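You operate a simulated robot arm through the tools that you are given. There is no shell and no other tool. Be economical: measure what you need, move in short steps, check, and stop when the job is done.

The job below is to be done with a simulated robot arm. You get a single attempt, and the scene is never put back.

JOB
Empty the orange pot's saucer into the grey bowl.
Fine: stand the pot on the grey mat meanwhile, spill nothing, put saucer and pot back; leave the other saucers.
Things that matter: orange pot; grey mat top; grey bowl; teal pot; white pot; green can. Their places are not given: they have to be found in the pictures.

The check looks at the end state, three seconds after you hand in, the way a careful person would. Anything else that was tipped, shoved, dropped, spilled or broken makes it a failure.

ROBOT AND FRAMES
A 6-joint arm with a two-finger parallel gripper, fixed in place. Base frame: the origin is at the foot of the arm, x ahead of it, y to its left, z up; the work surface is at about z = 800. Readings come in mm, rad, newtons and seconds.
With the tool pointing down near the work surface it reaches from about 260 to 680 mm from the base axis. Its first joint turns from -1.152 to 1.152 rad. Payload 2.9 kg.
The tool frame sits at the grasp point between the pads (the TCP): z along the fingers, y along the line on which they close. The tips reach 30 mm beyond it. The gripper opens to 110 mm. The fingers are 20 mm wide and 10 mm thick; the gripper's body (48 by 112 mm) begins 55 mm behind the TCP.
Orientation is that of the tool frame in the base frame, as a unit quaternion [w, x, y, z]. With the fingers straight down and closing along the base's y, the tool's x points along the base's -x, its y along +y and its z along -z.

CONTROLS
- The arm moves only by the tool jog_arm. Its argument "series" is a list of rows, each a list of 2 entries, a list of its own where there are three numbers: the shift along the base's x, y, z in cm, then the turn, a rotation vector about the base's x, y, z in rad. In form: [[[x, y, z], [rx, ry, rz]], ...]. A call has 1 to 10 rows; each row shifts and turns the commanded pose from where the row before left it. "fingers" is the finger opening in cm, from 0 to 11, set as the call begins (left out, the last holds). Each row takes 0.2 s and may step no farther than 50 mm and 0.15 rad from the row before; otherwise, or with a gripper value out of range, the whole call is refused. A pose out of reach is approached as far as the arm can. The call stops where the force on the tool passes 40 N (or 10 N more than at its start, if that is more) or the arm is blocked; 0.2 s more then pass. The fingers move at their own pace (about 108 mm/s each) and stop on an object; they squeeze with about 22 N. The grip force told is the motor's: it shows also when the fingers shut on nothing. Time passes only in rows, and 0.2 s behind the last, so rows that do not move let the fingers close. It gives the time, the measured TCP pose, the force on the tool (base axes), the opening and the grip force at its end, in the units of the frame above (readings bear some noise).
- Cameras (640 x 400 px; columns grow to the right, rows downward): "scene" is fixed at [71.6, 420.5, 1403]; the picture's right is [-0.84, -0.54, 0.00], its down [-0.22, 0.34, -0.92] and it looks along [0.49, -0.77, -0.40] (base axes); focal length 340 px, centre (320, 200). "wrist" rides on the gripper at [-36, 0, -57] in the tool frame; the picture's right is [0.00, -1.00, 0.00], its down [0.97, 0.00, -0.24] and it looks along [0.24, 0.00, 0.97] (tool axes); focal length 218 px, centre (320, 200).
- get_image(camera): a new picture of that camera. The clock stands still meanwhile.
- pixel_to_xyz(camera, pixels): for up to 12 pixels [column, row] of the newest picture of that camera ("zoom" is the newest enlarged one), the place [x, y, z] in the base frame of the surface seen there, good to about 3 mm. The clock stands still meanwhile.
- inspect(camera, box): a new picture of the part [left, top, right, bottom] of that camera's present view, enlarged. The clock stands still meanwhile.
- close_job(): hands the job in; it is judged then, once.

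Work in short steps. Measure before you move; look again where a grasp or a placing could have gone wrong, and mend it. You have 80 turns and 34 pictures in all, those below and enlarged ones among them. Open the gripper and draw the arm clear of the work before you hand the job in, unless the task says otherwise; then end with one line.

The tools are called after ">>>" as a command line: name --argument value ..., lists and objects as JSON in quotes. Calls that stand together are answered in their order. jog_arm: Moves the arm, as the interface text tells. Its arguments: {"type":"object","properties":{"series":{"type":"array"},"fingers":{"type":"number"}},"required":["series"]} The other tools are called the same way: get_image (camera) takes a picture; pixel_to_xyz (camera, pixels) gives the place of the surface under pixels of a picture; inspect (camera, box) takes an enlarged picture of a part of a camera's view; close_job () hands the job in.

At the start:

```text
time_s: 0.0
tool_pos: [391.8, -95.3, 1157.1]
ee_rot: [0.0, 0.0, 1.0, -0.001]
force: [0.0, -0.2, -0.7]
grip_width: 110.2
finger_force: 0.1
```

scene: 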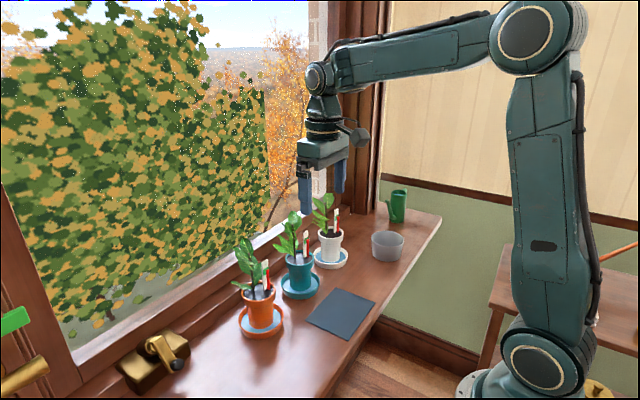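
wrist: 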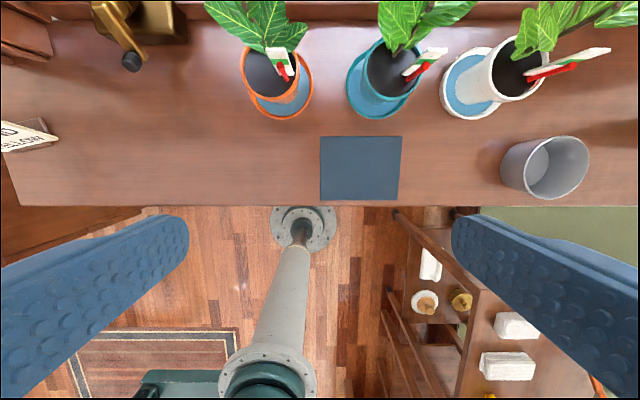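

The pictures show the orange pot at about scene (260,312), the mat at (340,310) and the bowl at (387,246). I enlarge that region to measure.

>>> inspect --camera "scene" --box '[220, 180, 420, 345]'

>>> inspect --camera "wrist" --box '[200, 0, 420, 140]'

```text
2.42 times, centred on (320, 262) of scene
```

zoom: 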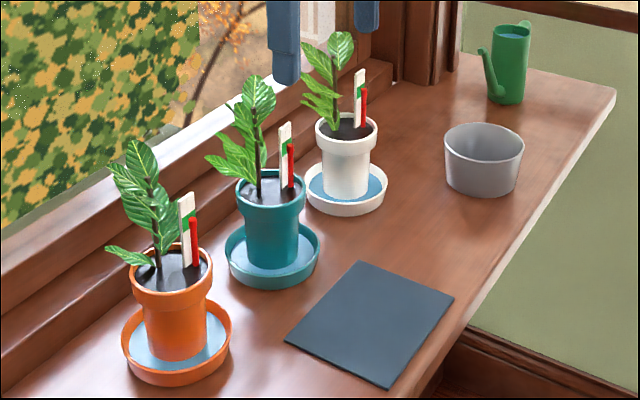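

```text
2.86 times, centred on (310, 70) of wrist
```

zoom: 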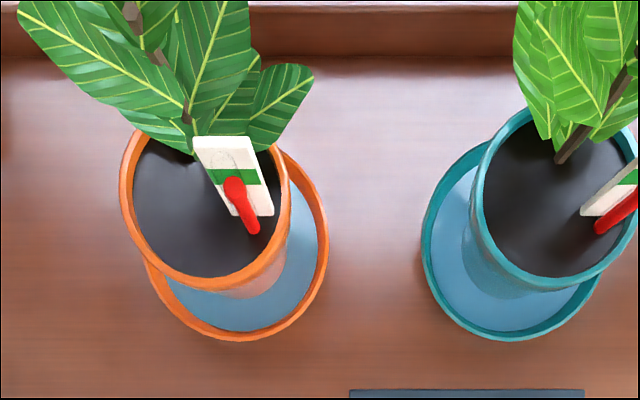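

The newest zoom (wrist) shows the orange pot rim and saucer rim clearly; I measure rim points there, and mat, bowl and others in the full pictures.

>>> pixel_to_xyz --camera "zoom" --pixels '[[124, 205], [284, 205], [205, 281], [150, 260], [324, 240], [245, 337], [165, 300], [318, 200], [240, 315], [200, 230], [190, 140], [245, 215]]'

>>> pixel_to_xyz --camera "wrist" --pixels '[[323, 139], [400, 139], [322, 197], [397, 197], [503, 170], [586, 165], [545, 139], [545, 195], [540, 165], [349, 80], [385, 117], [490, 110]]'

>>> pixel_to_xyz --camera "scene" --pixels '[[262, 315], [243, 290], [277, 290], [260, 303], [260, 333], [262, 325], [239, 320], [283, 318], [262, 334], [265, 266], [276, 326], [245, 250]]'

```text
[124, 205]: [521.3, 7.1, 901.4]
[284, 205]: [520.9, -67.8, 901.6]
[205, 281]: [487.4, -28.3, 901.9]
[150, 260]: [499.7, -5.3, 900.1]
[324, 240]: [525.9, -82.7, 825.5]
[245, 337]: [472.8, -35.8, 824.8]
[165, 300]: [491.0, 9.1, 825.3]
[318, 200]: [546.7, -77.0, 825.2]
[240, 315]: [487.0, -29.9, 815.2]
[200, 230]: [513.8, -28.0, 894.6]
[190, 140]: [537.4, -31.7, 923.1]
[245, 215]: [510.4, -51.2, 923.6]
```

```text
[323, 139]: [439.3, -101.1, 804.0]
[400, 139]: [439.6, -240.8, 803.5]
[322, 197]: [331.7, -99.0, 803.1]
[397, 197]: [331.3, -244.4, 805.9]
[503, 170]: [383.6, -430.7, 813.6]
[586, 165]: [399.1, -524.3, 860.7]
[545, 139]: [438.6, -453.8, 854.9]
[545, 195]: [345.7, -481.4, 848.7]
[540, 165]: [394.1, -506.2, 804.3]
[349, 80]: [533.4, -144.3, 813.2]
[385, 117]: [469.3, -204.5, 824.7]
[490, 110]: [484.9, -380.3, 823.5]
```

```text
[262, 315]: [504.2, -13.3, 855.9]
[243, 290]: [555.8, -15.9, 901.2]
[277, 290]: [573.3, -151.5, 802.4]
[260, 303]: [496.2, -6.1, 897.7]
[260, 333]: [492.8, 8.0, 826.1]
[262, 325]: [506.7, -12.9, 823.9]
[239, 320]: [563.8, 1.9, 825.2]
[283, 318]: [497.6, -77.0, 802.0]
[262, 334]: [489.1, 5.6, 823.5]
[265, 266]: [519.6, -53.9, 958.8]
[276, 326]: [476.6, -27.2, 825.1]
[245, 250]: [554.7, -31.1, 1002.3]
```

The orange pot's rim is centred at about (525,-30), z 901, 76 mm across. Its saucer is centred on the same spot with radius about 53, rim z 825. Leaves block a grasp from above, so I turn the tool to horizontal (pointing +x) in front of the pot, high up.

>>> jog_arm --series '[[[0, 0.65, -0.5], [0, -0.15, 0]], [[0, 0.65, -0.5], [0, -0.15, 0]], [[0, 0.65, -0.5], [0, -0.15, 0]], [[0, 0.65, -0.5], [0, -0.15, 0]], [[0, 0.65, -0.5], [0, -0.15, 0]], [[0, 0.65, -0.5], [0, -0.15, 0]], [[0, 0.65, -0.5], [0, -0.15, 0]], [[0, 0.65, -0.5], [0, -0.15, 0]], [[0, 0.65, -0.5], [0, -0.15, 0]], [[0, 0.65, -0.5], [0, -0.15, 0]]]' --fingers 11

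```text
time_s: 2.2
tool_pos: [440.3, -36.9, 1131.9]
ee_rot: [0.681, 0.0, 0.732, 0.0]
force: [-0.6, -0.1, 0.8]
grip_width: 110.0
finger_force: 0.1
out of reach, approached as far as the arm can: row 8, 9, 10
```

The tool stopped at (440,-37,1132), short of the commanded pose. I move down a little to see how reach changes with height.

>>> jog_arm --series '[[[0, 0.1, -2], [0, 0, 0]], [[0, 0.1, -2], [0, 0, 0]], [[0, 0.1, -2], [0, 0, 0]]]'

>>> get_image --camera "scene"

```text
time_s: 3.0
tool_pos: [457.6, -36.3, 1077.5]
ee_rot: [0.68, 0.0, 0.733, 0.0]
force: [0.7, 0.7, 0.1]
grip_width: 109.8
finger_force: 0.1
out of reach, approached as far as the arm can: row 1, 2, 3
```

```text
29 pictures are left
```

scene: 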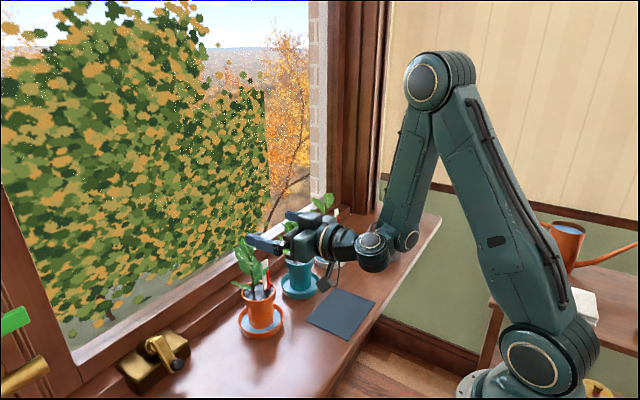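

The arm now points +x at z 1077, but something hangs under the wrist at (325,285). I measure how far it reaches below the tool axis before going down.

>>> inspect --camera "scene" --box '[240, 180, 400, 320]'

>>> pixel_to_xyz --camera "scene" --pixels '[[325, 285], [322, 290], [332, 275], [340, 265], [370, 240], [300, 240], [372, 262], [250, 240], [410, 238]]'

```text
2.86 times, centred on (320, 250) of scene
```

zoom: 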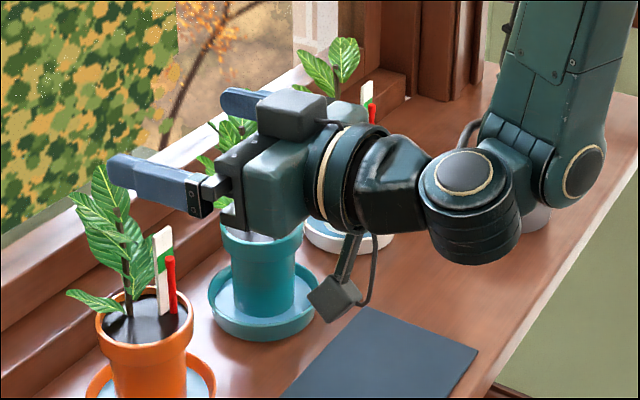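

```text
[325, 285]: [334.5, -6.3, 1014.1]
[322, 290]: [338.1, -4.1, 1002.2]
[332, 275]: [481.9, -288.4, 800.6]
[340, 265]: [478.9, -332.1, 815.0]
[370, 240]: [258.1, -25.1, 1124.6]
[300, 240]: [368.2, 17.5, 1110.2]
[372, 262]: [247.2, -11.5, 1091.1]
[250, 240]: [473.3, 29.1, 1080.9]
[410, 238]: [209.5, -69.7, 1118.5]
```

The hanging part reaches about 93 mm below the axis, 120 mm behind the TCP, so I will pitch the tool about 0.22 rad down from horizontal. I check the plant's and label's extents near the pot in the zoom.

>>> pixel_to_xyz --camera "zoom" --pixels '[[162, 232], [170, 258], [160, 310], [75, 293], [115, 303], [150, 270], [145, 250], [125, 200], [100, 165], [295, 90], [268, 105], [330, 315]]'

```text
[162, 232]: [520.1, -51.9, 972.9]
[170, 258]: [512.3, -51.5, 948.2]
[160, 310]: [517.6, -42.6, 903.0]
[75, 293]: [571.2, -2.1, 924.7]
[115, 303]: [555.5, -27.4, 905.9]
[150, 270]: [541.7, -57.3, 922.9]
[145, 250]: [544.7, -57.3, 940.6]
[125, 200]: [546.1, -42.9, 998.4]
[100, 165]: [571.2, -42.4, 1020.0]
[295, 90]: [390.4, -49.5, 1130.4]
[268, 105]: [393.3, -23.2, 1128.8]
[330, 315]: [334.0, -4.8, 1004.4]
```

Label and leaves stay at x > 510, clear of the gripper body. I pitch the tool and descend partway in front of the pot.

>>> jog_arm --series '[[[0, 0.3, -2], [0, 0.145, 0]], [[0, 0.3, -2], [0, 0, 0]], [[0, 0, -2], [0, 0, 0]], [[0, 0, -2], [0, 0, 0]], [[0, 0, 0], [0, 0, 0]]]'

```text
time_s: 4.2
tool_pos: [458.9, -29.2, 996.7]
ee_rot: [0.625, 0.0, 0.78, 0.0]
force: [-0.2, 0.5, -0.1]
grip_width: 110.2
finger_force: 0.1
```

At (459,-29,997) with pitch 0.22 as intended. I descend to z ≈ 892 in front of the pot.

>>> jog_arm --series '[[[0, -0.1, -2.5], [0, 0, 0]], [[-0.5, 0, -2.5], [0, 0, 0]], [[0, 0, -2.5], [0, 0, 0]], [[0, 0, -2.0], [0, 0, 0]], [[0, 0, -1.0], [0, 0, 0]], [[0, 0, 0], [0, 0, 0]]]'

>>> get_image --camera "scene"

>>> get_image --camera "wrist"

```text
time_s: 5.6
tool_pos: [460.3, -28.7, 996.6]
ee_rot: [0.626, 0.0, 0.78, 0.0]
force: [-0.1, 0.2, 0.0]
grip_width: 110.1
finger_force: 0.2
out of reach, approached as far as the arm can: row 1, 2, 3, 4, 5
```

```text
27 pictures are left
```

scene: 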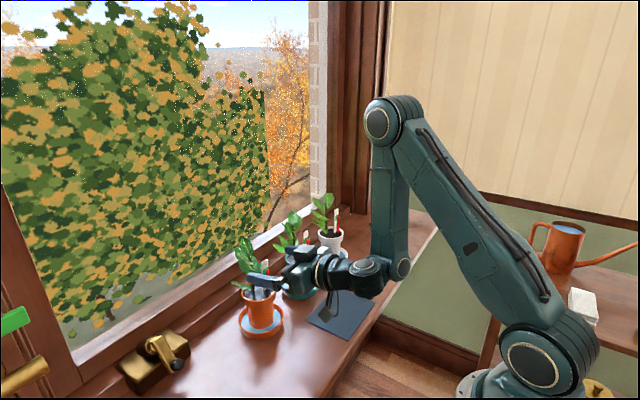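

```text
26 pictures are left
```

wrist: 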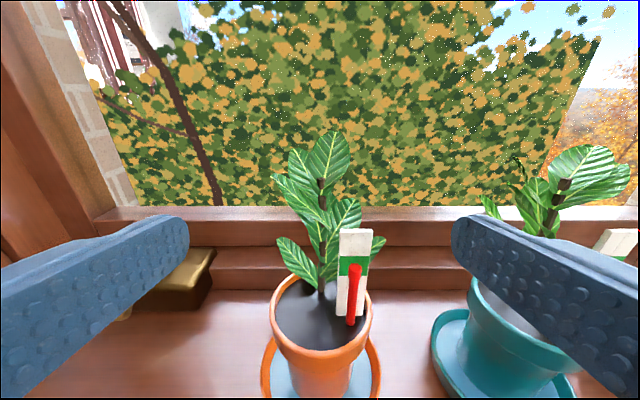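

Descending is blocked at this x by an arm limit. I measure the shoulder and elbow in the scene picture to understand the reach.

>>> pixel_to_xyz --camera "scene" --pixels '[[541, 362], [378, 122], [400, 268], [374, 265], [353, 272]]'

>>> jog_arm --series '[[[1.5, -0.1, -2], [0, 0, 0]], [[1, 0, -2], [0, 0, 0]]]'

```text
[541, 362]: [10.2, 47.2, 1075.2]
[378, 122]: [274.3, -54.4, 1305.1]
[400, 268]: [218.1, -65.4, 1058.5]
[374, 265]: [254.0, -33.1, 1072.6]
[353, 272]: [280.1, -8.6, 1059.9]
```

```text
time_s: 6.2
tool_pos: [486.4, -29.3, 956.7]
ee_rot: [0.625, 0.0, 0.781, 0.0]
force: [0.6, -0.2, -0.2]
grip_width: 109.9
finger_force: 0.1
out of reach, approached as far as the arm can: row 2
```

The wrist bend limit is what blocks, so a steeper pitch (about 0.45) suits both pot and mat positions. I pitch further and go down in front of the pot while staying at x ≈ 465.

>>> jog_arm --series '[[[-1, -0.05, 0], [0, 0.115, 0]], [[-1, -0.05, 0], [0, 0.115, 0]], [[0, 0, -2], [0, 0, 0]], [[0, 0, -2], [0, 0, 0]], [[0, 0, -2], [0, 0, 0]], [[0, 0, 0], [0, 0, 0]]]'

>>> inspect --camera "scene" --box '[220, 220, 380, 360]'

>>> get_image --camera "wrist"

```text
time_s: 7.6
tool_pos: [469.9, -20.4, 895.4]
ee_rot: [0.556, -0.01, 0.831, 0.012]
force: [0.5, -0.4, -0.5]
grip_width: 110.0
finger_force: 0.0
out of reach, approached as far as the arm can: row 1
```

```text
2.86 times, centred on (300, 290) of scene
```

zoom: 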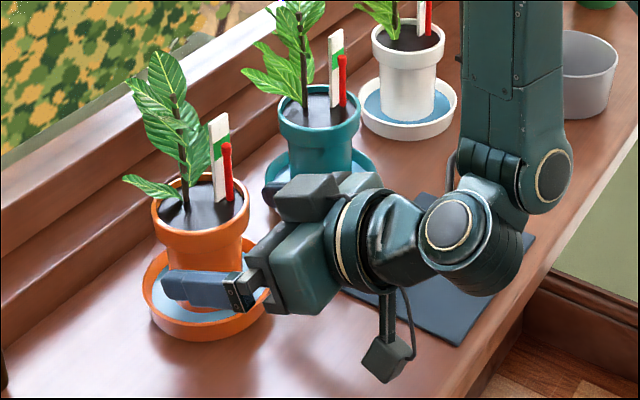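

```text
24 pictures are left
```

wrist: 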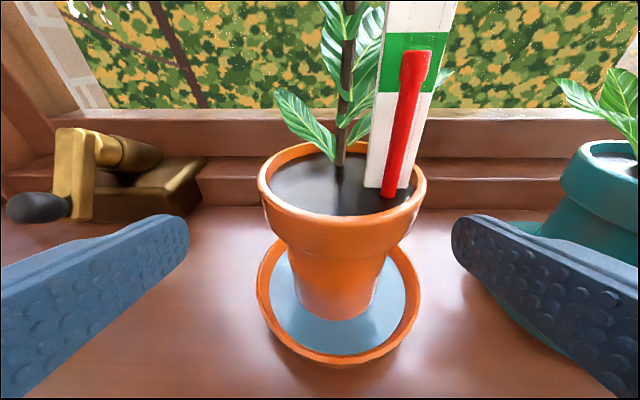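

The tool sits at y -20.4 with a slight yaw (+0.03), which I correct along with y. I also measure the pot rim band for the grasp height.

>>> pixel_to_xyz --camera "wrist" --pixels '[[344, 222], [344, 245], [344, 258], [261, 185], [426, 190], [258, 275], [419, 285], [340, 362], [320, 300], [344, 214]]'

>>> jog_arm --series '[[[-0.1, -0.6, 0.1], [0, 0, -0.03]], [[0, -0.4, 0], [0, 0, 0]], [[0, 0, 0], [0, 0, 0]]]'

```text
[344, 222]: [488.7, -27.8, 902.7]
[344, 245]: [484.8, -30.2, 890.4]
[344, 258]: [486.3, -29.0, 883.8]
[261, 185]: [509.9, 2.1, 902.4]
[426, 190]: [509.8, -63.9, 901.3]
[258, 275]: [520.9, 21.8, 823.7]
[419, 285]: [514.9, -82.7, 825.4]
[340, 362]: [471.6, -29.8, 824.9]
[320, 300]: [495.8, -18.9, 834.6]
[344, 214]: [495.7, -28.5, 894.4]
```

```text
time_s: 8.4
tool_pos: [471.8, -31.2, 897.1]
ee_rot: [0.556, 0.002, 0.831, 0.004]
force: [0.2, 0.8, 0.2]
grip_width: 110.2
finger_force: 0.0
```

The rim band spans z ≈ 880–902, centred at (524,-30). I advance 46 mm so the fingers straddle it.

>>> jog_arm --series '[[[1.5, 0.03, 0], [0, 0, 0]], [[1.5, 0.03, -0.1], [0, 0, 0]], [[1.6, 0.02, -0.1], [0, 0, 0]], [[0, 0, 0], [0, 0, 0]]]'

>>> get_image --camera "wrist"

```text
time_s: 9.4
tool_pos: [518.1, -31.3, 895.4]
ee_rot: [0.556, 0.002, 0.831, 0.004]
force: [1.3, 0.0, -0.4]
grip_width: 110.0
finger_force: 0.0
```

```text
23 pictures are left
```

wrist: 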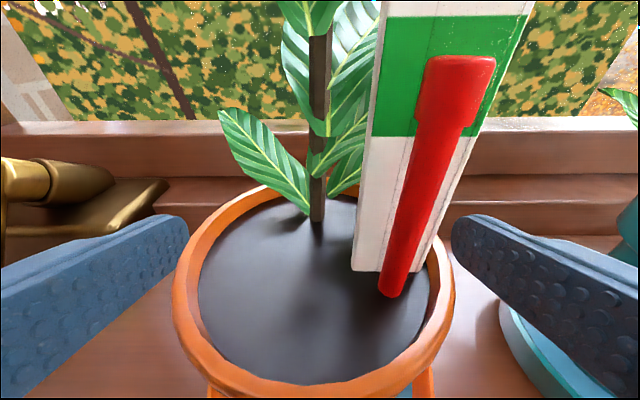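

The pot is centred between the fingers (rim 172–455 px, midpoint about 314). I close the gripper on the rim.

>>> jog_arm --series '[[[0, 0, 0], [0, 0, 0]], [[0, 0, 0], [0, 0, 0]], [[0, 0, 0], [0, 0, 0]]]' --fingers 6.5

```text
time_s: 10.2
tool_pos: [516.6, -30.9, 895.2]
ee_rot: [0.557, 0.001, 0.831, 0.005]
force: [1.9, 1.5, 0.4]
grip_width: 77.6
finger_force: 22.3
```

Gripped at 77.6 mm with 22 N. I lift a few centimetres gently.

>>> jog_arm --series '[[[0, 0, 0.5], [0, 0, 0]], [[0, 0, 0.7], [0, 0, 0]], [[0, 0, 1], [0, 0, 0]], [[0, 0, 1.4], [0, 0, 0]], [[0, 0, 1.4], [0, 0, 0]], [[0, 0, 1], [0, 0, 0]]]' --fingers 6

>>> get_image --camera "scene"

```text
time_s: 11.6
tool_pos: [517.7, -29.8, 955.7]
ee_rot: [0.556, 0.002, 0.831, 0.005]
force: [0.2, -0.2, -5.1]
grip_width: 77.4
finger_force: 22.2
```

```text
22 pictures are left
```

scene: 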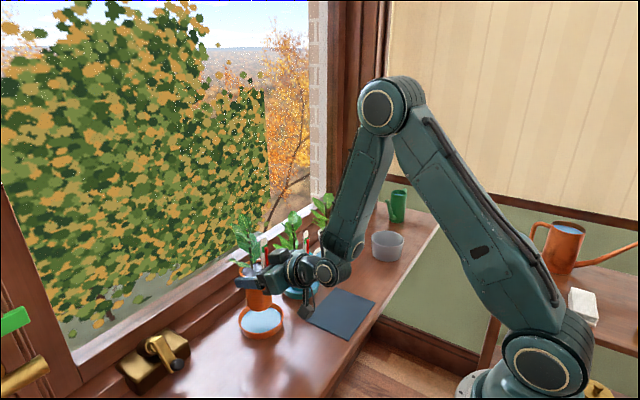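

The pot is lifted cleanly (≈0.5 kg) and the saucer stayed. I pull the pot back toward the robot, slightly higher, before sweeping to the mat.

>>> jog_arm --series '[[[-0.5, 0, 0.2], [0, 0, 0]], [[-1, 0, 0.2], [0, 0, 0]], [[-1.5, 0, 0.2], [0, 0, 0]], [[-1.5, 0, 0], [0, 0, 0]], [[-1.5, 0, 0], [0, 0, 0]], [[-1, 0, 0], [0, 0, 0]], [[-0.4, 0, 0], [0, 0, 0]]]'

```text
time_s: 13.2
tool_pos: [443.4, -30.1, 961.9]
ee_rot: [0.556, 0.002, 0.831, 0.004]
force: [0.0, 0.1, -5.8]
grip_width: 77.2
finger_force: 22.5
```

At (443,-30,962) with a steady grip. I sweep around the base axis to the mat, yawing -0.40 rad.

>>> jog_arm --series '[[[-0.1, -1.1, 0], [0, 0, -0.025]], [[-0.1, -1.1, 0], [0, 0, -0.025]], [[-0.32, -2.2, 0], [0, 0, -0.05]], [[-0.42, -2.18, 0], [0, 0, -0.05]], [[-0.53, -2.16, 0], [0, 0, -0.05]], [[-0.63, -2.12, 0], [0, 0, -0.05]], [[-0.75, -2.09, 0], [0, 0, -0.05]], [[-0.85, -2.05, 0], [0, 0, -0.05]], [[-0.96, -2.0, 0], [0, 0, -0.05]], [[0, 0, 0], [0, 0, 0]]]'

>>> get_image --camera "scene"

```text
time_s: 15.4
tool_pos: [396.0, -200.5, 961.5]
ee_rot: [0.546, 0.166, 0.814, -0.106]
force: [0.6, 0.5, -4.9]
grip_width: 77.4
finger_force: 21.8
```

```text
21 pictures are left
```

scene: 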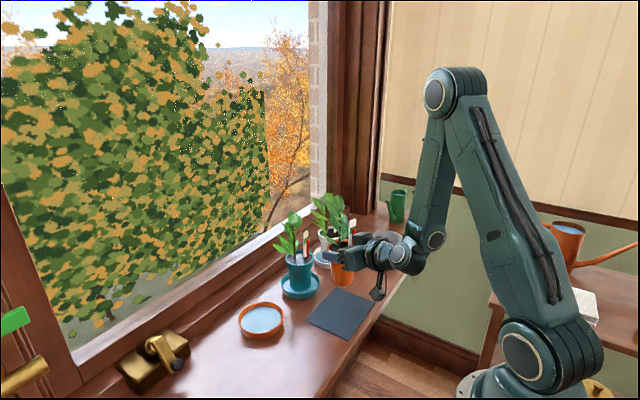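

The pot hangs over the mat at about (402,-203). I lower it, staying a little above contact.

>>> jog_arm --series '[[[0, 0, -1], [0, 0, 0]], [[0, 0, -1.5], [0, 0, 0]], [[0, 0, -1.5], [0, 0, 0]], [[0, 0, -1.2], [0, 0, 0]], [[0, 0, -0.6], [0, 0, 0]], [[0, 0, 0], [0, 0, 0]]]'

>>> inspect --camera "scene" --box '[280, 220, 420, 342]'

```text
time_s: 16.8
tool_pos: [400.0, -202.3, 904.1]
ee_rot: [0.545, 0.167, 0.815, -0.106]
force: [0.5, -0.8, -5.5]
grip_width: 77.7
finger_force: 22.0
out of reach, approached as far as the arm can: row 5
```

```text
3.28 times, centred on (350, 281) of scene
```

zoom: 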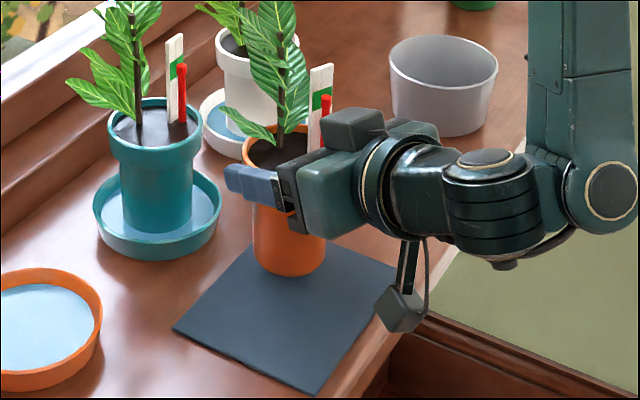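

The limit stops the descent about 10 mm high. A small extra pitch (0.06 rad) frees the reach, and the pot will settle flat on release. I measure the pot's foot first.

>>> pixel_to_xyz --camera "zoom" --pixels '[[290, 272], [258, 262], [322, 262], [247, 244], [395, 270], [315, 393], [176, 328], [310, 290]]'

>>> jog_arm --series '[[[0, 0, 0], [0.0117, 0.0277, 0]], [[0, 0, 0], [0.0117, 0.0277, 0]], [[0, 0, -0.3], [0, 0, 0]], [[0, 0, -0.2], [0, 0, 0]], [[0, 0, 0], [0, 0, 0]]]'

```text
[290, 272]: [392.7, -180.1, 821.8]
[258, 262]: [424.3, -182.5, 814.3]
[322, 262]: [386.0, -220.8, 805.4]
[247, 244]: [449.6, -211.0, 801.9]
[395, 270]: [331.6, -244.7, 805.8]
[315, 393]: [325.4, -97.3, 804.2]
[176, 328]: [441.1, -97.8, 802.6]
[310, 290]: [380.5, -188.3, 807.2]
```

```text
time_s: 18.0
tool_pos: [401.8, -193.9, 897.7]
ee_rot: [0.523, 0.17, 0.829, -0.101]
force: [-4.5, 3.7, 5.8]
grip_width: 77.6
finger_force: 21.6
out of reach, approached as far as the arm can: row 1, 2
```

The force changed sign (z +5.8), so the pot is touching the mat. I look before releasing.

>>> inspect --camera "scene" --box '[280, 220, 420, 342]'

```text
3.28 times, centred on (350, 281) of scene
```

zoom: 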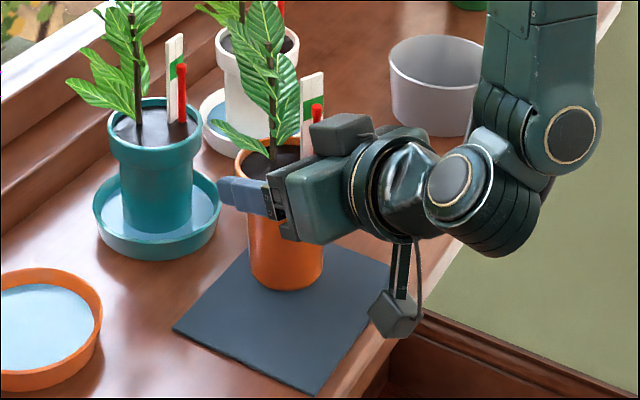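

The pot stands on the mat nearly upright at about (408,-197). I open the fingers slightly to let it settle.

>>> jog_arm --series '[[[0, 0, 0], [0, 0, 0]], [[0, 0, 0], [0, 0, 0]]]' --fingers 9.0

>>> get_image --camera "wrist"

>>> inspect --camera "scene" --box '[280, 220, 420, 342]'

```text
time_s: 18.6
tool_pos: [401.6, -194.0, 896.8]
ee_rot: [0.521, 0.17, 0.83, -0.102]
force: [-0.4, 0.6, 0.1]
grip_width: 90.1
finger_force: 0.1
```

```text
18 pictures are left
```

wrist: 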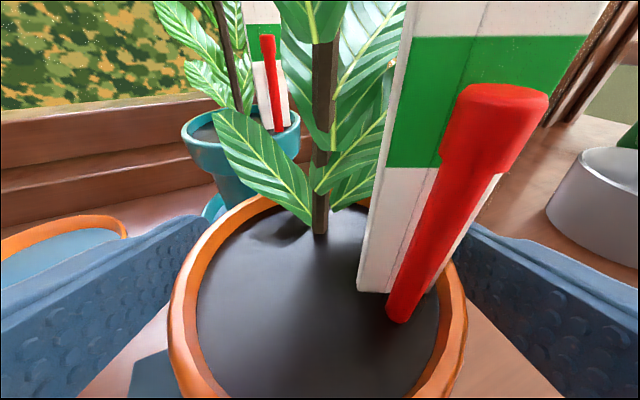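

```text
3.28 times, centred on (350, 281) of scene
```

zoom: 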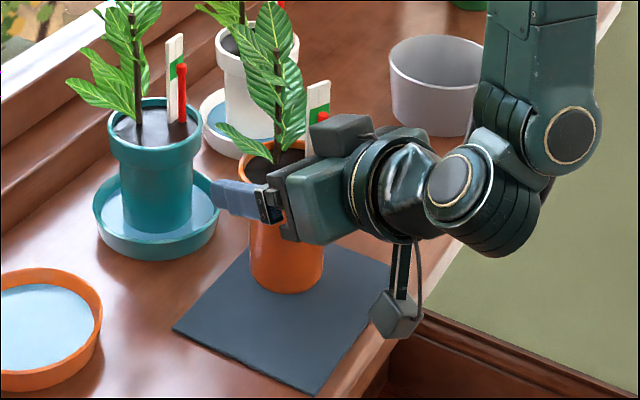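

The pot stands upright on the mat. I open fully and back away radially while steepening the pitch to stay within reach.

>>> jog_arm --series '[[[0, 0, 0.2], [0, 0, 0]], [[-0.1, 0.04, 0.3], [0.0176, 0.0416, 0]], [[-0.4, 0.17, 0.2], [0.02, 0.046, 0]], [[-0.6, 0.25, 0.1], [0.02, 0.046, 0]], [[-0.6, 0.25, 0.1], [0.02, 0.046, 0]], [[-0.7, 0.29, 0.1], [0.02, 0.046, 0]], [[-0.8, 0.33, 0.1], [0.02, 0.046, 0]], [[-0.8, 0.33, 0.1], [0.02, 0.046, 0]], [[-0.8, 0.33, 0.1], [0.02, 0.046, 0]], [[-0.8, 0.33, 0.1], [0.02, 0.046, 0]]]' --fingers 11

>>> inspect --camera "scene" --box '[220, 180, 420, 345]'

```text
time_s: 20.8
tool_pos: [344.7, -171.7, 912.4]
ee_rot: [0.324, 0.191, 0.925, -0.06]
force: [-0.5, 0.0, -0.6]
grip_width: 109.9
finger_force: 0.1
```

```text
2.42 times, centred on (320, 262) of scene
```

zoom: 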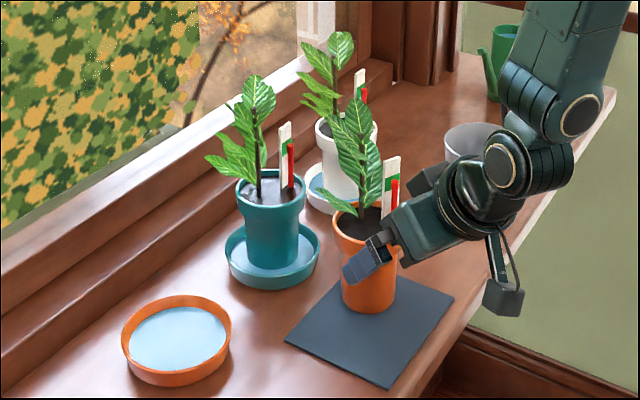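

The pot stands safely on the mat and my gripper is clear. I rise to the left, turn the tool straight down and go above the saucer at (524,-30), also measuring the saucer, can and pots from the zoom.

>>> pixel_to_xyz --camera "zoom" --pixels '[[123, 340], [231, 330], [170, 297], [178, 380], [175, 330], [40, 320], [10, 300], [503, 75], [482, 150], [445, 150], [484, 195], [345, 213]]'

>>> jog_arm --series '[[[-0.5, 2, 3], [0, 0, 0.098]], [[0, 3, 3.5], [0, 0, 0.098]], [[0, 3, 3.5], [0, 0, 0.098]], [[0, 3, 3.5], [0, 0, 0.098]], [[3.2, 1.2, 0], [0, 0.134, 0]], [[3.2, 0.6, 0], [0, 0.134, 0]], [[3.2, 0.6, 0], [0, 0.134, 0]], [[3.2, 0.4, 0], [0, 0.134, 0]], [[3.2, 0.3, 0], [0, 0.134, 0]], [[2.4, 0, 0], [0, 0, 0]]]'

```text
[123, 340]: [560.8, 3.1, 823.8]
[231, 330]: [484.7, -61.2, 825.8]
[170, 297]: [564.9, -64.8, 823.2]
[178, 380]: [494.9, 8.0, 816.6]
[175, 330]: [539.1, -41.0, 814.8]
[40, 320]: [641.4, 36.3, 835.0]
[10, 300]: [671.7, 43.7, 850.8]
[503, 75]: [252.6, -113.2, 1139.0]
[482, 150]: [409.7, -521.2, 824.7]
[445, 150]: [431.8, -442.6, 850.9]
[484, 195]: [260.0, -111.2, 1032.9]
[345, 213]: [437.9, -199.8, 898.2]
```

```text
time_s: 23.0
tool_pos: [530.5, -32.9, 1047.2]
ee_rot: [0.0, 0.009, 1.0, 0.002]
force: [0.1, 0.2, 0.1]
grip_width: 109.9
finger_force: 0.0
out of reach, approached as far as the arm can: row 1, 2
```

The tool points down above the saucer. I descend to z ≈ 920 and look with the wrist camera to centre.

>>> jog_arm --series '[[[-0.3, 0.12, -2], [0, 0, 0]], [[-0.3, 0.12, -3], [0, 0, 0]], [[0, 0, -3], [0, 0, 0]], [[0, 0, -2.7], [0, 0, 0]], [[0, 0, -2], [0, 0, 0]], [[0, 0, 0], [0, 0, 0]]]'

>>> get_image --camera "wrist"

```text
time_s: 24.4
tool_pos: [525.5, -31.4, 921.3]
ee_rot: [0.001, 0.008, 1.0, 0.002]
force: [0.3, 0.1, -0.3]
grip_width: 110.1
finger_force: 0.1
```

```text
15 pictures are left
```

wrist: 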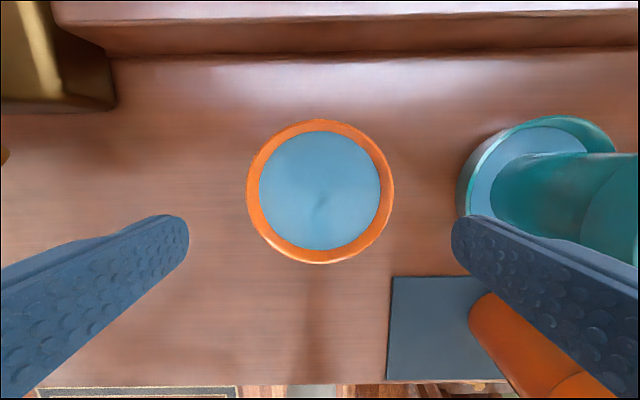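

The saucer is centred in the columns (246–394, middle 320). I measure its rim exactly for diameter and centre.

>>> inspect --camera "wrist" --box '[230, 105, 410, 275]'

>>> pixel_to_xyz --camera "wrist" --pixels '[[248, 192], [392, 192], [319, 121], [320, 262], [264, 192], [376, 192], [268, 145], [370, 145], [268, 240], [371, 240], [256, 192], [384, 192]]'

```text
2.35 times, centred on (320, 190) of wrist
```

zoom: 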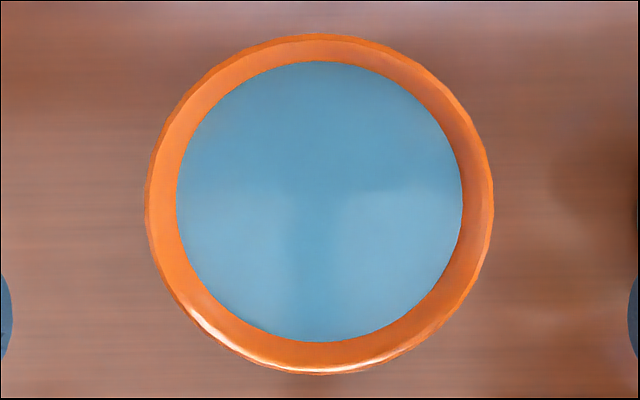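

```text
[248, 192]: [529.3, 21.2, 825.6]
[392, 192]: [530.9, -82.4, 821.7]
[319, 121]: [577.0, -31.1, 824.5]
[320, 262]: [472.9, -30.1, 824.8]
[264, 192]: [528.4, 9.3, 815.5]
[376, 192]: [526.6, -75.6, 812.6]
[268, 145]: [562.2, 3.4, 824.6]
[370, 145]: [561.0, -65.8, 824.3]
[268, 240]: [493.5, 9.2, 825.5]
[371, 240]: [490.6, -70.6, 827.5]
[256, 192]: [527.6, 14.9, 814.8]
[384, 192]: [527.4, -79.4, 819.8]
```

The saucer is centred at (525,-30.6), about 105–106 mm across at its flared lip, so it fits between the 110 mm fingers. I descend to just above the lip and check the clearance on both sides.

>>> jog_arm --series '[[[0, 0, -2], [0, 0, 0]], [[0, 0, -2], [0, 0, 0]], [[0, 0, -1.5], [0, 0, 0]], [[0, 0, -0.5], [0, 0, 0]], [[0, 0, 0], [0, 0, 0]]]'

>>> get_image --camera "wrist"

```text
time_s: 25.6
tool_pos: [524.3, -30.7, 862.1]
ee_rot: [0.002, 0.009, 1.0, 0.001]
force: [-0.6, 0.2, -0.2]
grip_width: 110.0
finger_force: 0.0
```

```text
13 pictures are left
```

wrist: 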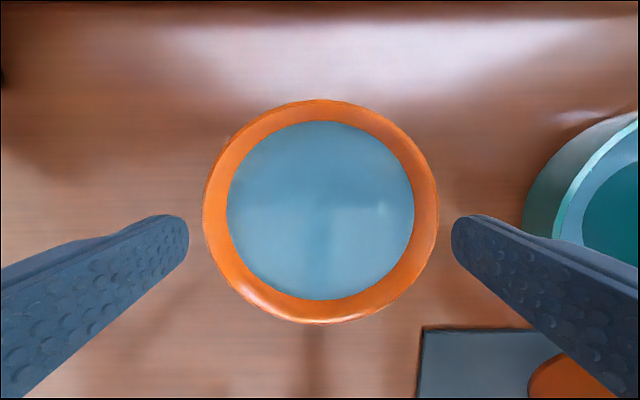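

The saucer (203–439) lies between the tips (189, 451) with about 1.5 mm each side, 0.4 mm off. I shift 0.4 mm and come down to the lip in small guarded steps.

>>> jog_arm --series '[[[0.05, -0.04, -0.3], [0, 0, 0]], [[0, 0, -0.2], [0, 0, 0]], [[0, 0, -0.2], [0, 0, 0]], [[0, 0, 0], [0, 0, 0]]]'

>>> inspect --camera "wrist" --box '[170, 120, 470, 308]'

```text
time_s: 26.6
tool_pos: [525.0, -30.5, 854.9]
ee_rot: [0.001, 0.009, 1.0, 0.002]
force: [-0.1, -0.1, -0.5]
grip_width: 110.0
finger_force: 0.1
```

```text
2.13 times, centred on (320, 214) of wrist
```

zoom: 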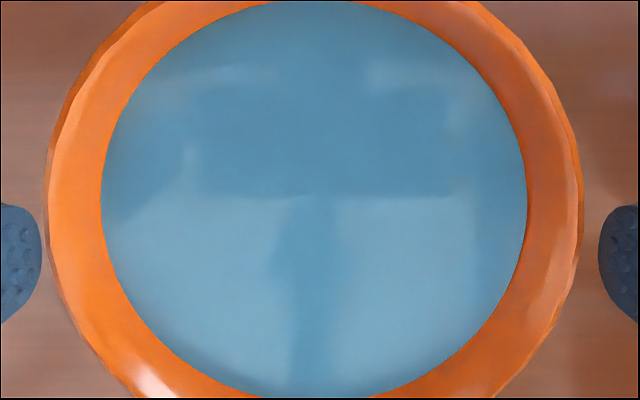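

The enlarged view shows gaps of about 4 px on the left and 18 px on the right, so the tool is about 1.4 mm too far right (-y). I shift +1.3 mm and check again.

>>> jog_arm --series '[[[0, 0.13, 0], [0, 0, 0]], [[0, 0, 0], [0, 0, 0]]]'

>>> inspect --camera "wrist" --box '[170, 120, 470, 308]'

```text
time_s: 27.2
tool_pos: [525.6, -29.7, 852.5]
ee_rot: [0.002, 0.009, 1.0, 0.001]
force: [0.3, -0.6, -0.1]
grip_width: 109.8
finger_force: 0.0
```

```text
2.13 times, centred on (320, 214) of wrist
```

zoom: 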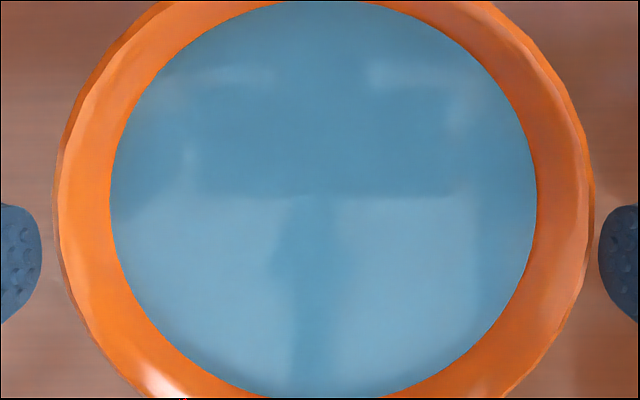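

Gaps are now 15 px left and 5 px right, a slight overshoot. I shift back 0.8 mm and descend 4 mm in small steps, watching the force.

>>> jog_arm --series '[[[0, -0.08, 0], [0, 0, 0]], [[0, 0, -0.2], [0, 0, 0]], [[0, 0, -0.2], [0, 0, 0]], [[0, 0, 0], [0, 0, 0]]]'

```text
time_s: 28.2
tool_pos: [524.9, -30.6, 849.0]
ee_rot: [0.002, 0.009, 1.0, 0.001]
force: [0.4, 0.4, 0.5]
grip_width: 110.1
finger_force: 0.1
```

No contact force at z 849, so the tips have passed the lip. I go on down to about 836.

>>> jog_arm --series '[[[0, 0, -0.3], [0, 0, 0]], [[0, 0, -0.3], [0, 0, 0]], [[0, 0, -0.3], [0, 0, 0]], [[0, 0, -0.3], [0, 0, 0]], [[0, 0, 0], [0, 0, 0]]]'

>>> inspect --camera "wrist" --box '[150, 60, 490, 272]'

```text
time_s: 29.4
tool_pos: [525.6, -31.0, 837.3]
ee_rot: [0.001, 0.009, 1.0, 0.002]
force: [-0.1, 0.5, 0.0]
grip_width: 110.1
finger_force: 0.0
```

```text
1.88 times, centred on (320, 166) of wrist
```

zoom: 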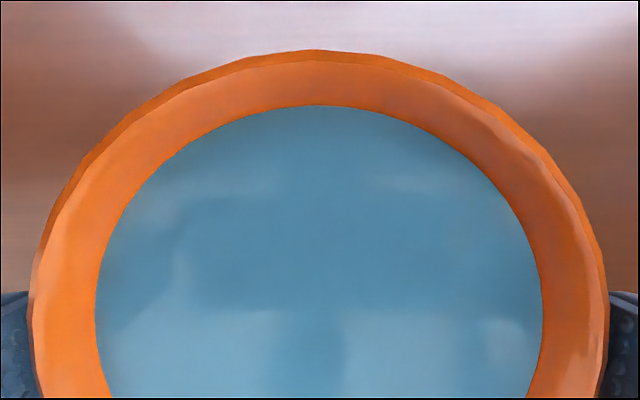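

The fingers straddle the saucer on its diameter. I close gently onto it.

>>> jog_arm --series '[[[0, 0, 0], [0, 0, 0]], [[0, 0, 0], [0, 0, 0]], [[0, 0, 0], [0, 0, 0]]]' --fingers 10

```text
time_s: 30.2
tool_pos: [525.8, -31.4, 837.6]
ee_rot: [0.0, 0.008, 1.0, 0.002]
force: [0.5, -0.4, 0.3]
grip_width: 101.6
finger_force: 21.7
```

Holding at 101.6 mm with 22 N. I lift 20 mm slowly and look.

>>> jog_arm --series '[[[0, 0, 0], [0, 0, 0]], [[0, 0, 0.3], [0, 0, 0]], [[0, 0, 0.5], [0, 0, 0]], [[0, 0, 0.6], [0, 0, 0]], [[0, 0, 0.4], [0, 0, 0]], [[0, 0, 0.2], [0, 0, 0]], [[0, 0, 0], [0, 0, 0]]]' --fingers 9

>>> inspect --camera "scene" --box '[210, 240, 350, 360]'

```text
time_s: 31.8
tool_pos: [525.6, -30.2, 857.2]
ee_rot: [0.002, 0.009, 1.0, 0.002]
force: [0.4, -0.2, -1.2]
grip_width: 101.6
finger_force: 21.7
```

```text
3.33 times, centred on (280, 300) of scene
```

zoom: 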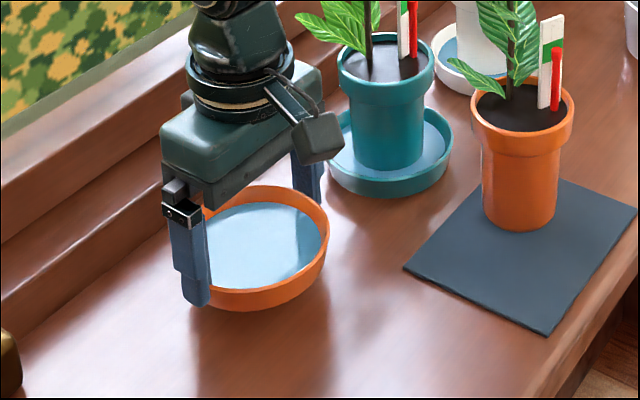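

The saucer came up level with its water. I lift it higher with smooth ramps before retracting.

>>> jog_arm --series '[[[0, 0, 0.5], [0, 0, 0]], [[0, 0, 1], [0, 0, 0]], [[0, 0, 1.5], [0, 0, 0]], [[0, 0, 2], [0, 0, 0]], [[0, 0, 2], [0, 0, 0]], [[0, 0, 2], [0, 0, 0]], [[0, 0, 2], [0, 0, 0]], [[0, 0, 1.5], [0, 0, 0]], [[0, 0, 1], [0, 0, 0]], [[0, 0, 0.5], [0, 0, 0]]]'

>>> jog_arm --series '[[[-0.4, 0, 0], [0, 0, 0]], [[-0.9, 0, 0.3], [0, 0, 0]], [[-1.4, 0, 0.6], [0, 0, 0]], [[-2, 0, 1], [0, 0, 0]], [[-2.3, 0, 1], [0, 0, 0]], [[-2.3, 0, 1], [0, 0, 0]], [[-2.3, 0, 1], [0, 0, 0]], [[-2.3, 0, 1], [0, 0, 0]], [[-2.3, 0, 0.6], [0, 0, 0]], [[-2.0, 0, 0.3], [0, 0, 0]]]'

```text
time_s: 34.0
tool_pos: [524.7, -31.1, 998.2]
ee_rot: [0.001, 0.009, 1.0, 0.001]
force: [0.2, 0.2, -0.2]
grip_width: 101.9
finger_force: 21.4
```

```text
time_s: 36.2
tool_pos: [344.7, -31.4, 1065.4]
ee_rot: [0.002, 0.008, 1.0, 0.001]
force: [0.7, 0.1, -0.5]
grip_width: 101.7
finger_force: 22.1
```

Carrying steady at (345,-31,1065). I sweep around the base at radius 345 toward the bowl's azimuth, yawing along.

>>> jog_arm --series '[[[-0.1, -0.6, 0.2], [0, 0, -0.02]], [[-0.115, -1.217, 0.4], [0, 0, -0.03]], [[-0.311, -1.803, 0.5], [0, 0, -0.05]], [[-0.407, -1.784, 0.5], [0, 0, -0.05]], [[-0.5, -1.76, 0.4], [0, 0, -0.05]], [[-0.593, -1.731, 0], [0, 0, -0.05]], [[-0.684, -1.697, 0], [0, 0, -0.05]], [[-0.773, -1.659, 0], [0, 0, -0.05]], [[-0.6, -1.1, 0], [0, 0, -0.03]], [[-0.26, -0.516, 0], [0, 0, -0.02]]]'

>>> jog_arm --series '[[[-0.3, -0.5, 0], [0, 0, -0.015]], [[-0.644, -1.068, 0], [0, 0, -0.035]], [[-1.026, -1.515, 0], [0, 0, -0.05]], [[-1.105, -1.459, 0], [0, 0, -0.05]], [[-1.18, -1.398, 0], [0, 0, -0.05]], [[-1.253, -1.334, 0], [0, 0, -0.05]], [[-1.322, -1.266, 0], [0, 0, -0.05]], [[-0.8, -0.7, 0], [0, 0, -0.03]], [[-0.4, -0.4, 0], [0, 0, -0.02]], [[0, 0, 0], [0, 0, 0]]]'

>>> get_image --camera "scene"

```text
time_s: 38.4
tool_pos: [299.6, -169.4, 1086.2]
ee_rot: [0.002, 0.208, 0.978, 0.001]
force: [-0.3, 0.4, -1.1]
grip_width: 101.6
finger_force: 22.0
```

```text
time_s: 40.6
tool_pos: [218.3, -266.1, 1086.8]
ee_rot: [0.003, 0.375, 0.927, 0.001]
force: [0.2, -0.1, -1.6]
grip_width: 101.6
finger_force: 22.0
```

```text
8 pictures are left
```

scene: 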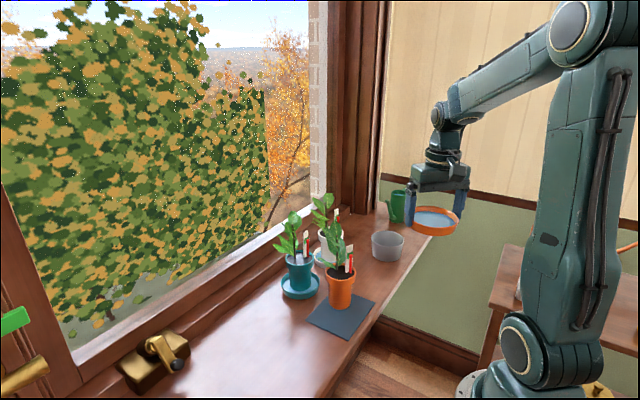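

The saucer is level with its water near the bowl side. I measure the bowl rim and the green can in this picture.

>>> inspect --camera "scene" --box '[340, 170, 440, 270]'

>>> pixel_to_xyz --camera "zoom" --pixels '[[194, 261], [321, 266], [258, 246], [255, 290], [215, 280], [300, 285], [258, 270], [258, 360], [200, 250], [310, 252]]'

>>> pixel_to_xyz --camera "scene" --pixels '[[397, 193], [397, 220], [391, 205], [403, 205], [325, 195], [329, 235]]'

```text
4.00 times, centred on (390, 220) of scene
```

zoom: 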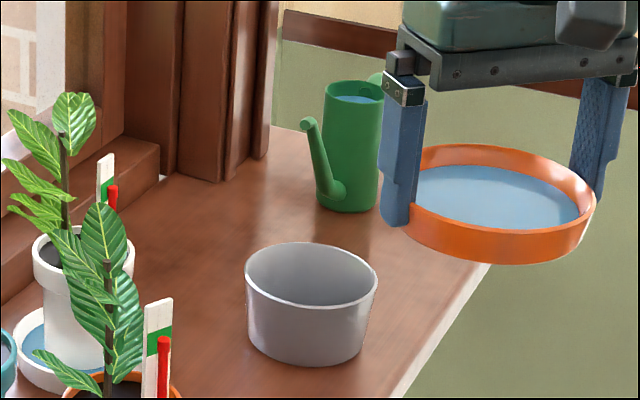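

```text
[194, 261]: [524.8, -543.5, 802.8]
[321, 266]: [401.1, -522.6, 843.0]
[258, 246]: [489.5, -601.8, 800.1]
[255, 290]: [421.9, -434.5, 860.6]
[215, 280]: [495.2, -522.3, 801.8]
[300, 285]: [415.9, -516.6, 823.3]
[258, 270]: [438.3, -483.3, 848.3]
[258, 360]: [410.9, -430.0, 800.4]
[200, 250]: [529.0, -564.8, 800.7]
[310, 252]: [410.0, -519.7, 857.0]
```

```text
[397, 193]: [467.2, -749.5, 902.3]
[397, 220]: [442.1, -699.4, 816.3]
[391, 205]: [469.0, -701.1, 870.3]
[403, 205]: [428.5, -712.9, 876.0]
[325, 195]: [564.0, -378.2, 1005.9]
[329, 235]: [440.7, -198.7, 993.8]
```

I measure the rim points proper (246,290), (377,280), (310,243), (300,308) in the same zoom.

>>> pixel_to_xyz --camera "zoom" --pixels '[[247, 290], [375, 281], [312, 244], [300, 307], [260, 258], [270, 302], [340, 302], [350, 254], [310, 290], [376, 290]]'

```text
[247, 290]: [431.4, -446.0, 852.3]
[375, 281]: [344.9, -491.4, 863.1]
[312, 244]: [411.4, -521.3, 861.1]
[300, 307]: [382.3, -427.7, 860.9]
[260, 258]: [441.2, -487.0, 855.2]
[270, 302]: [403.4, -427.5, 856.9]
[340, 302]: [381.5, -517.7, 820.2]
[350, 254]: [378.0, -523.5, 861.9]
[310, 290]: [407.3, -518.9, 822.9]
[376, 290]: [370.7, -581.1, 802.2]
```

Bowl centre is about (393,-477), rim z 861. I extend toward it in a smooth ramp, keeping the saucer level.

>>> jog_arm --series '[[[0.33, -0.38, -0.24], [0, 0, 0]], [[0.65, -0.76, -0.49], [0, 0, 0]], [[1.17, -1.36, -0.88], [0, 0, 0]], [[1.43, -1.67, -1.08], [0, 0, 0]], [[1.43, -1.67, -1.08], [0, 0, 0]], [[1.43, -1.67, -1.08], [0, 0, 0]], [[1.43, -1.67, -1.08], [0, 0, 0]], [[1.17, -1.36, -0.88], [0, 0, 0]], [[0.65, -0.76, -0.49], [0, 0, 0]], [[0.33, -0.38, -0.24], [0, 0, 0]]]'

```text
time_s: 42.8
tool_pos: [320.0, -383.0, 1011.1]
ee_rot: [0.003, 0.374, 0.927, 0.002]
force: [-0.3, 0.0, -0.5]
grip_width: 101.9
finger_force: 21.9
```

Steady. I complete the extension to about (430,-513,925) with a very small 0.08 rad tilt on the way for reach.

>>> jog_arm --series '[[[0.36, -0.42, -0.28], [-0.0056, -0.0057, 0]], [[0.71, -0.84, -0.56], [-0.0056, -0.0057, 0]], [[1.29, -1.52, -1.0], [-0.0056, -0.0057, 0]], [[1.57, -1.86, -1.23], [-0.0056, -0.0057, 0]], [[1.57, -1.86, -1.23], [-0.0056, -0.0057, 0]], [[1.57, -1.86, -1.23], [-0.0056, -0.0057, 0]], [[1.57, -1.86, -1.23], [-0.0056, -0.0057, 0]], [[1.29, -1.52, -1.0], [-0.0056, -0.0057, 0]], [[0.71, -0.84, -0.56], [-0.0056, -0.0057, 0]], [[0.36, -0.42, -0.28], [-0.0056, -0.0057, 0]]]'

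>>> inspect --camera "scene" --box '[320, 160, 460, 280]'

```text
time_s: 45.0
tool_pos: [428.7, -510.8, 923.6]
ee_rot: [0.038, 0.373, 0.927, -0.014]
force: [-0.1, 0.3, -1.0]
grip_width: 101.5
finger_force: 21.7
```

```text
3.33 times, centred on (390, 220) of scene
```

zoom: 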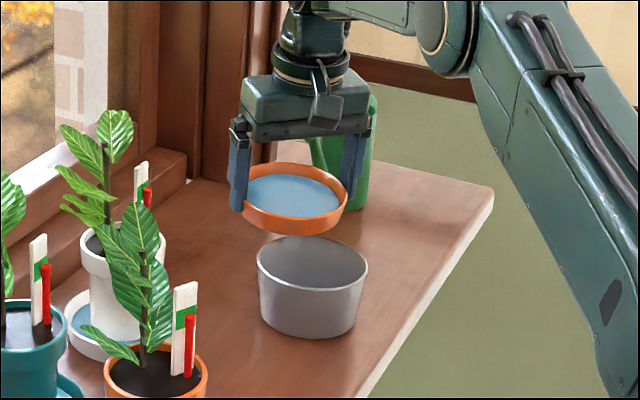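

The saucer hangs over the bowl. I measure its rim heights to see whether it follows the 0.08 rad tilt.

>>> pixel_to_xyz --camera "zoom" --pixels '[[300, 218], [320, 212], [270, 214], [298, 164], [320, 170], [280, 165], [295, 195], [340, 190], [250, 195]]'

```text
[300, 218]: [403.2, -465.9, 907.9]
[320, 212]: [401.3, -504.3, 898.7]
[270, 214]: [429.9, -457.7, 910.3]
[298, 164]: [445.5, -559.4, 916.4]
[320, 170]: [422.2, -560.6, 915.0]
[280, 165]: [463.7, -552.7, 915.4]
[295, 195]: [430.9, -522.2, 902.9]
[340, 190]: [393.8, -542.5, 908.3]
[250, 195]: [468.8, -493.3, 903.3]
```

The rim rises from 908 (near lip) to 916 (far side), so the saucer follows the tool. I start pouring: tilt at 0.05 rad per row with the pouring lip held over the bowl centre.

>>> jog_arm --series '[[[-0.065, 0.063, 0.255], [-0.0348, -0.0359, 0]], [[-0.065, 0.063, 0.255], [-0.0348, -0.0359, 0]], [[-0.086, 0.083, 0.245], [-0.0348, -0.0359, 0]], [[-0.086, 0.083, 0.245], [-0.0348, -0.0359, 0]], [[-0.1, 0.097, 0.23], [-0.0348, -0.0359, 0]], [[-0.1, 0.097, 0.23], [-0.0348, -0.0359, 0]], [[-0.115, 0.111, 0.22], [-0.0348, -0.0359, 0]], [[-0.115, 0.111, 0.22], [-0.0348, -0.0359, 0]], [[-0.133, 0.129, 0.195], [-0.0348, -0.0359, 0]], [[-0.133, 0.129, 0.195], [-0.0348, -0.0359, 0]]]'

>>> inspect --camera "scene" --box '[320, 160, 460, 280]'

```text
time_s: 47.2
tool_pos: [419.3, -503.1, 947.5]
ee_rot: [0.267, 0.358, 0.889, -0.106]
force: [0.5, -0.2, -0.4]
grip_width: 101.5
finger_force: 21.9
```

```text
3.33 times, centred on (390, 220) of scene
```

zoom: 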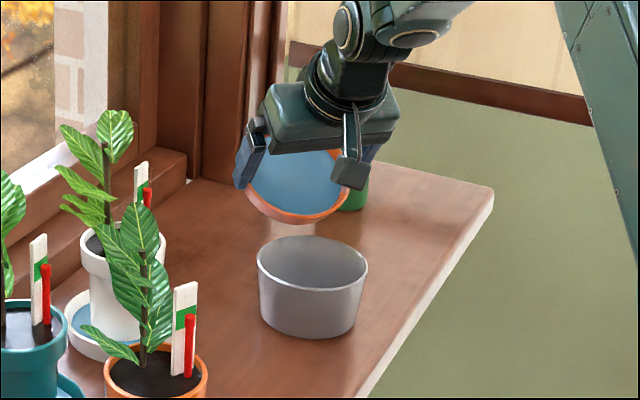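

The saucer tilts with the tool and a faint stream shows at the lip above the bowl. I continue tilting to about 1.08 rad.

>>> jog_arm --series '[[[-0.147, 0.143, 0.18], [-0.0348, -0.0359, 0]], [[-0.147, 0.143, 0.18], [-0.0348, -0.0359, 0]], [[-0.158, 0.153, 0.16], [-0.0348, -0.0359, 0]], [[-0.158, 0.153, 0.16], [-0.0348, -0.0359, 0]], [[-0.169, 0.163, 0.135], [-0.0348, -0.0359, 0]], [[-0.169, 0.163, 0.135], [-0.0348, -0.0359, 0]], [[-0.176, 0.17, 0.115], [-0.0348, -0.0359, 0]], [[-0.176, 0.17, 0.115], [-0.0348, -0.0359, 0]], [[-0.187, 0.181, 0.085], [-0.0348, -0.0359, 0]], [[-0.187, 0.181, 0.085], [-0.0348, -0.0359, 0]]]'

>>> jog_arm --series '[[[-0.187, 0.181, 0.06], [-0.0348, -0.0359, 0]], [[-0.187, 0.181, 0.06], [-0.0348, -0.0359, 0]], [[-0.194, 0.188, 0.035], [-0.0348, -0.0359, 0]], [[-0.194, 0.188, 0.035], [-0.0348, -0.0359, 0]], [[-0.194, 0.188, 0.005], [-0.0348, -0.0359, 0]], [[-0.194, 0.188, 0.005], [-0.0348, -0.0359, 0]], [[-0.198, 0.191, -0.02], [-0.0348, -0.0359, 0]], [[-0.198, 0.191, -0.02], [-0.0348, -0.0359, 0]], [[0, 0, 0], [0, 0, 0]], [[0, 0, 0], [0, 0, 0]]]'

>>> inspect --camera "scene" --box '[320, 160, 460, 280]'

```text
time_s: 49.4
tool_pos: [403.5, -487.4, 961.8]
ee_rot: [0.479, 0.32, 0.795, -0.192]
force: [0.1, 0.0, -1.9]
grip_width: 101.5
finger_force: 21.9
```

```text
time_s: 51.6
tool_pos: [387.9, -472.8, 962.5]
ee_rot: [0.627, 0.275, 0.684, -0.253]
force: [0.0, -0.1, -0.4]
grip_width: 101.5
finger_force: 22.3
```

```text
3.33 times, centred on (390, 220) of scene
```

zoom: 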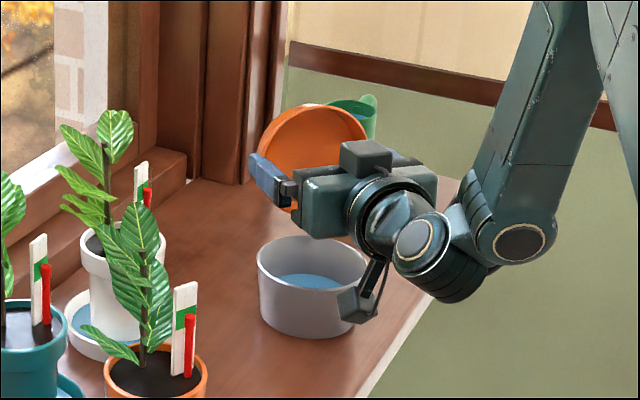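

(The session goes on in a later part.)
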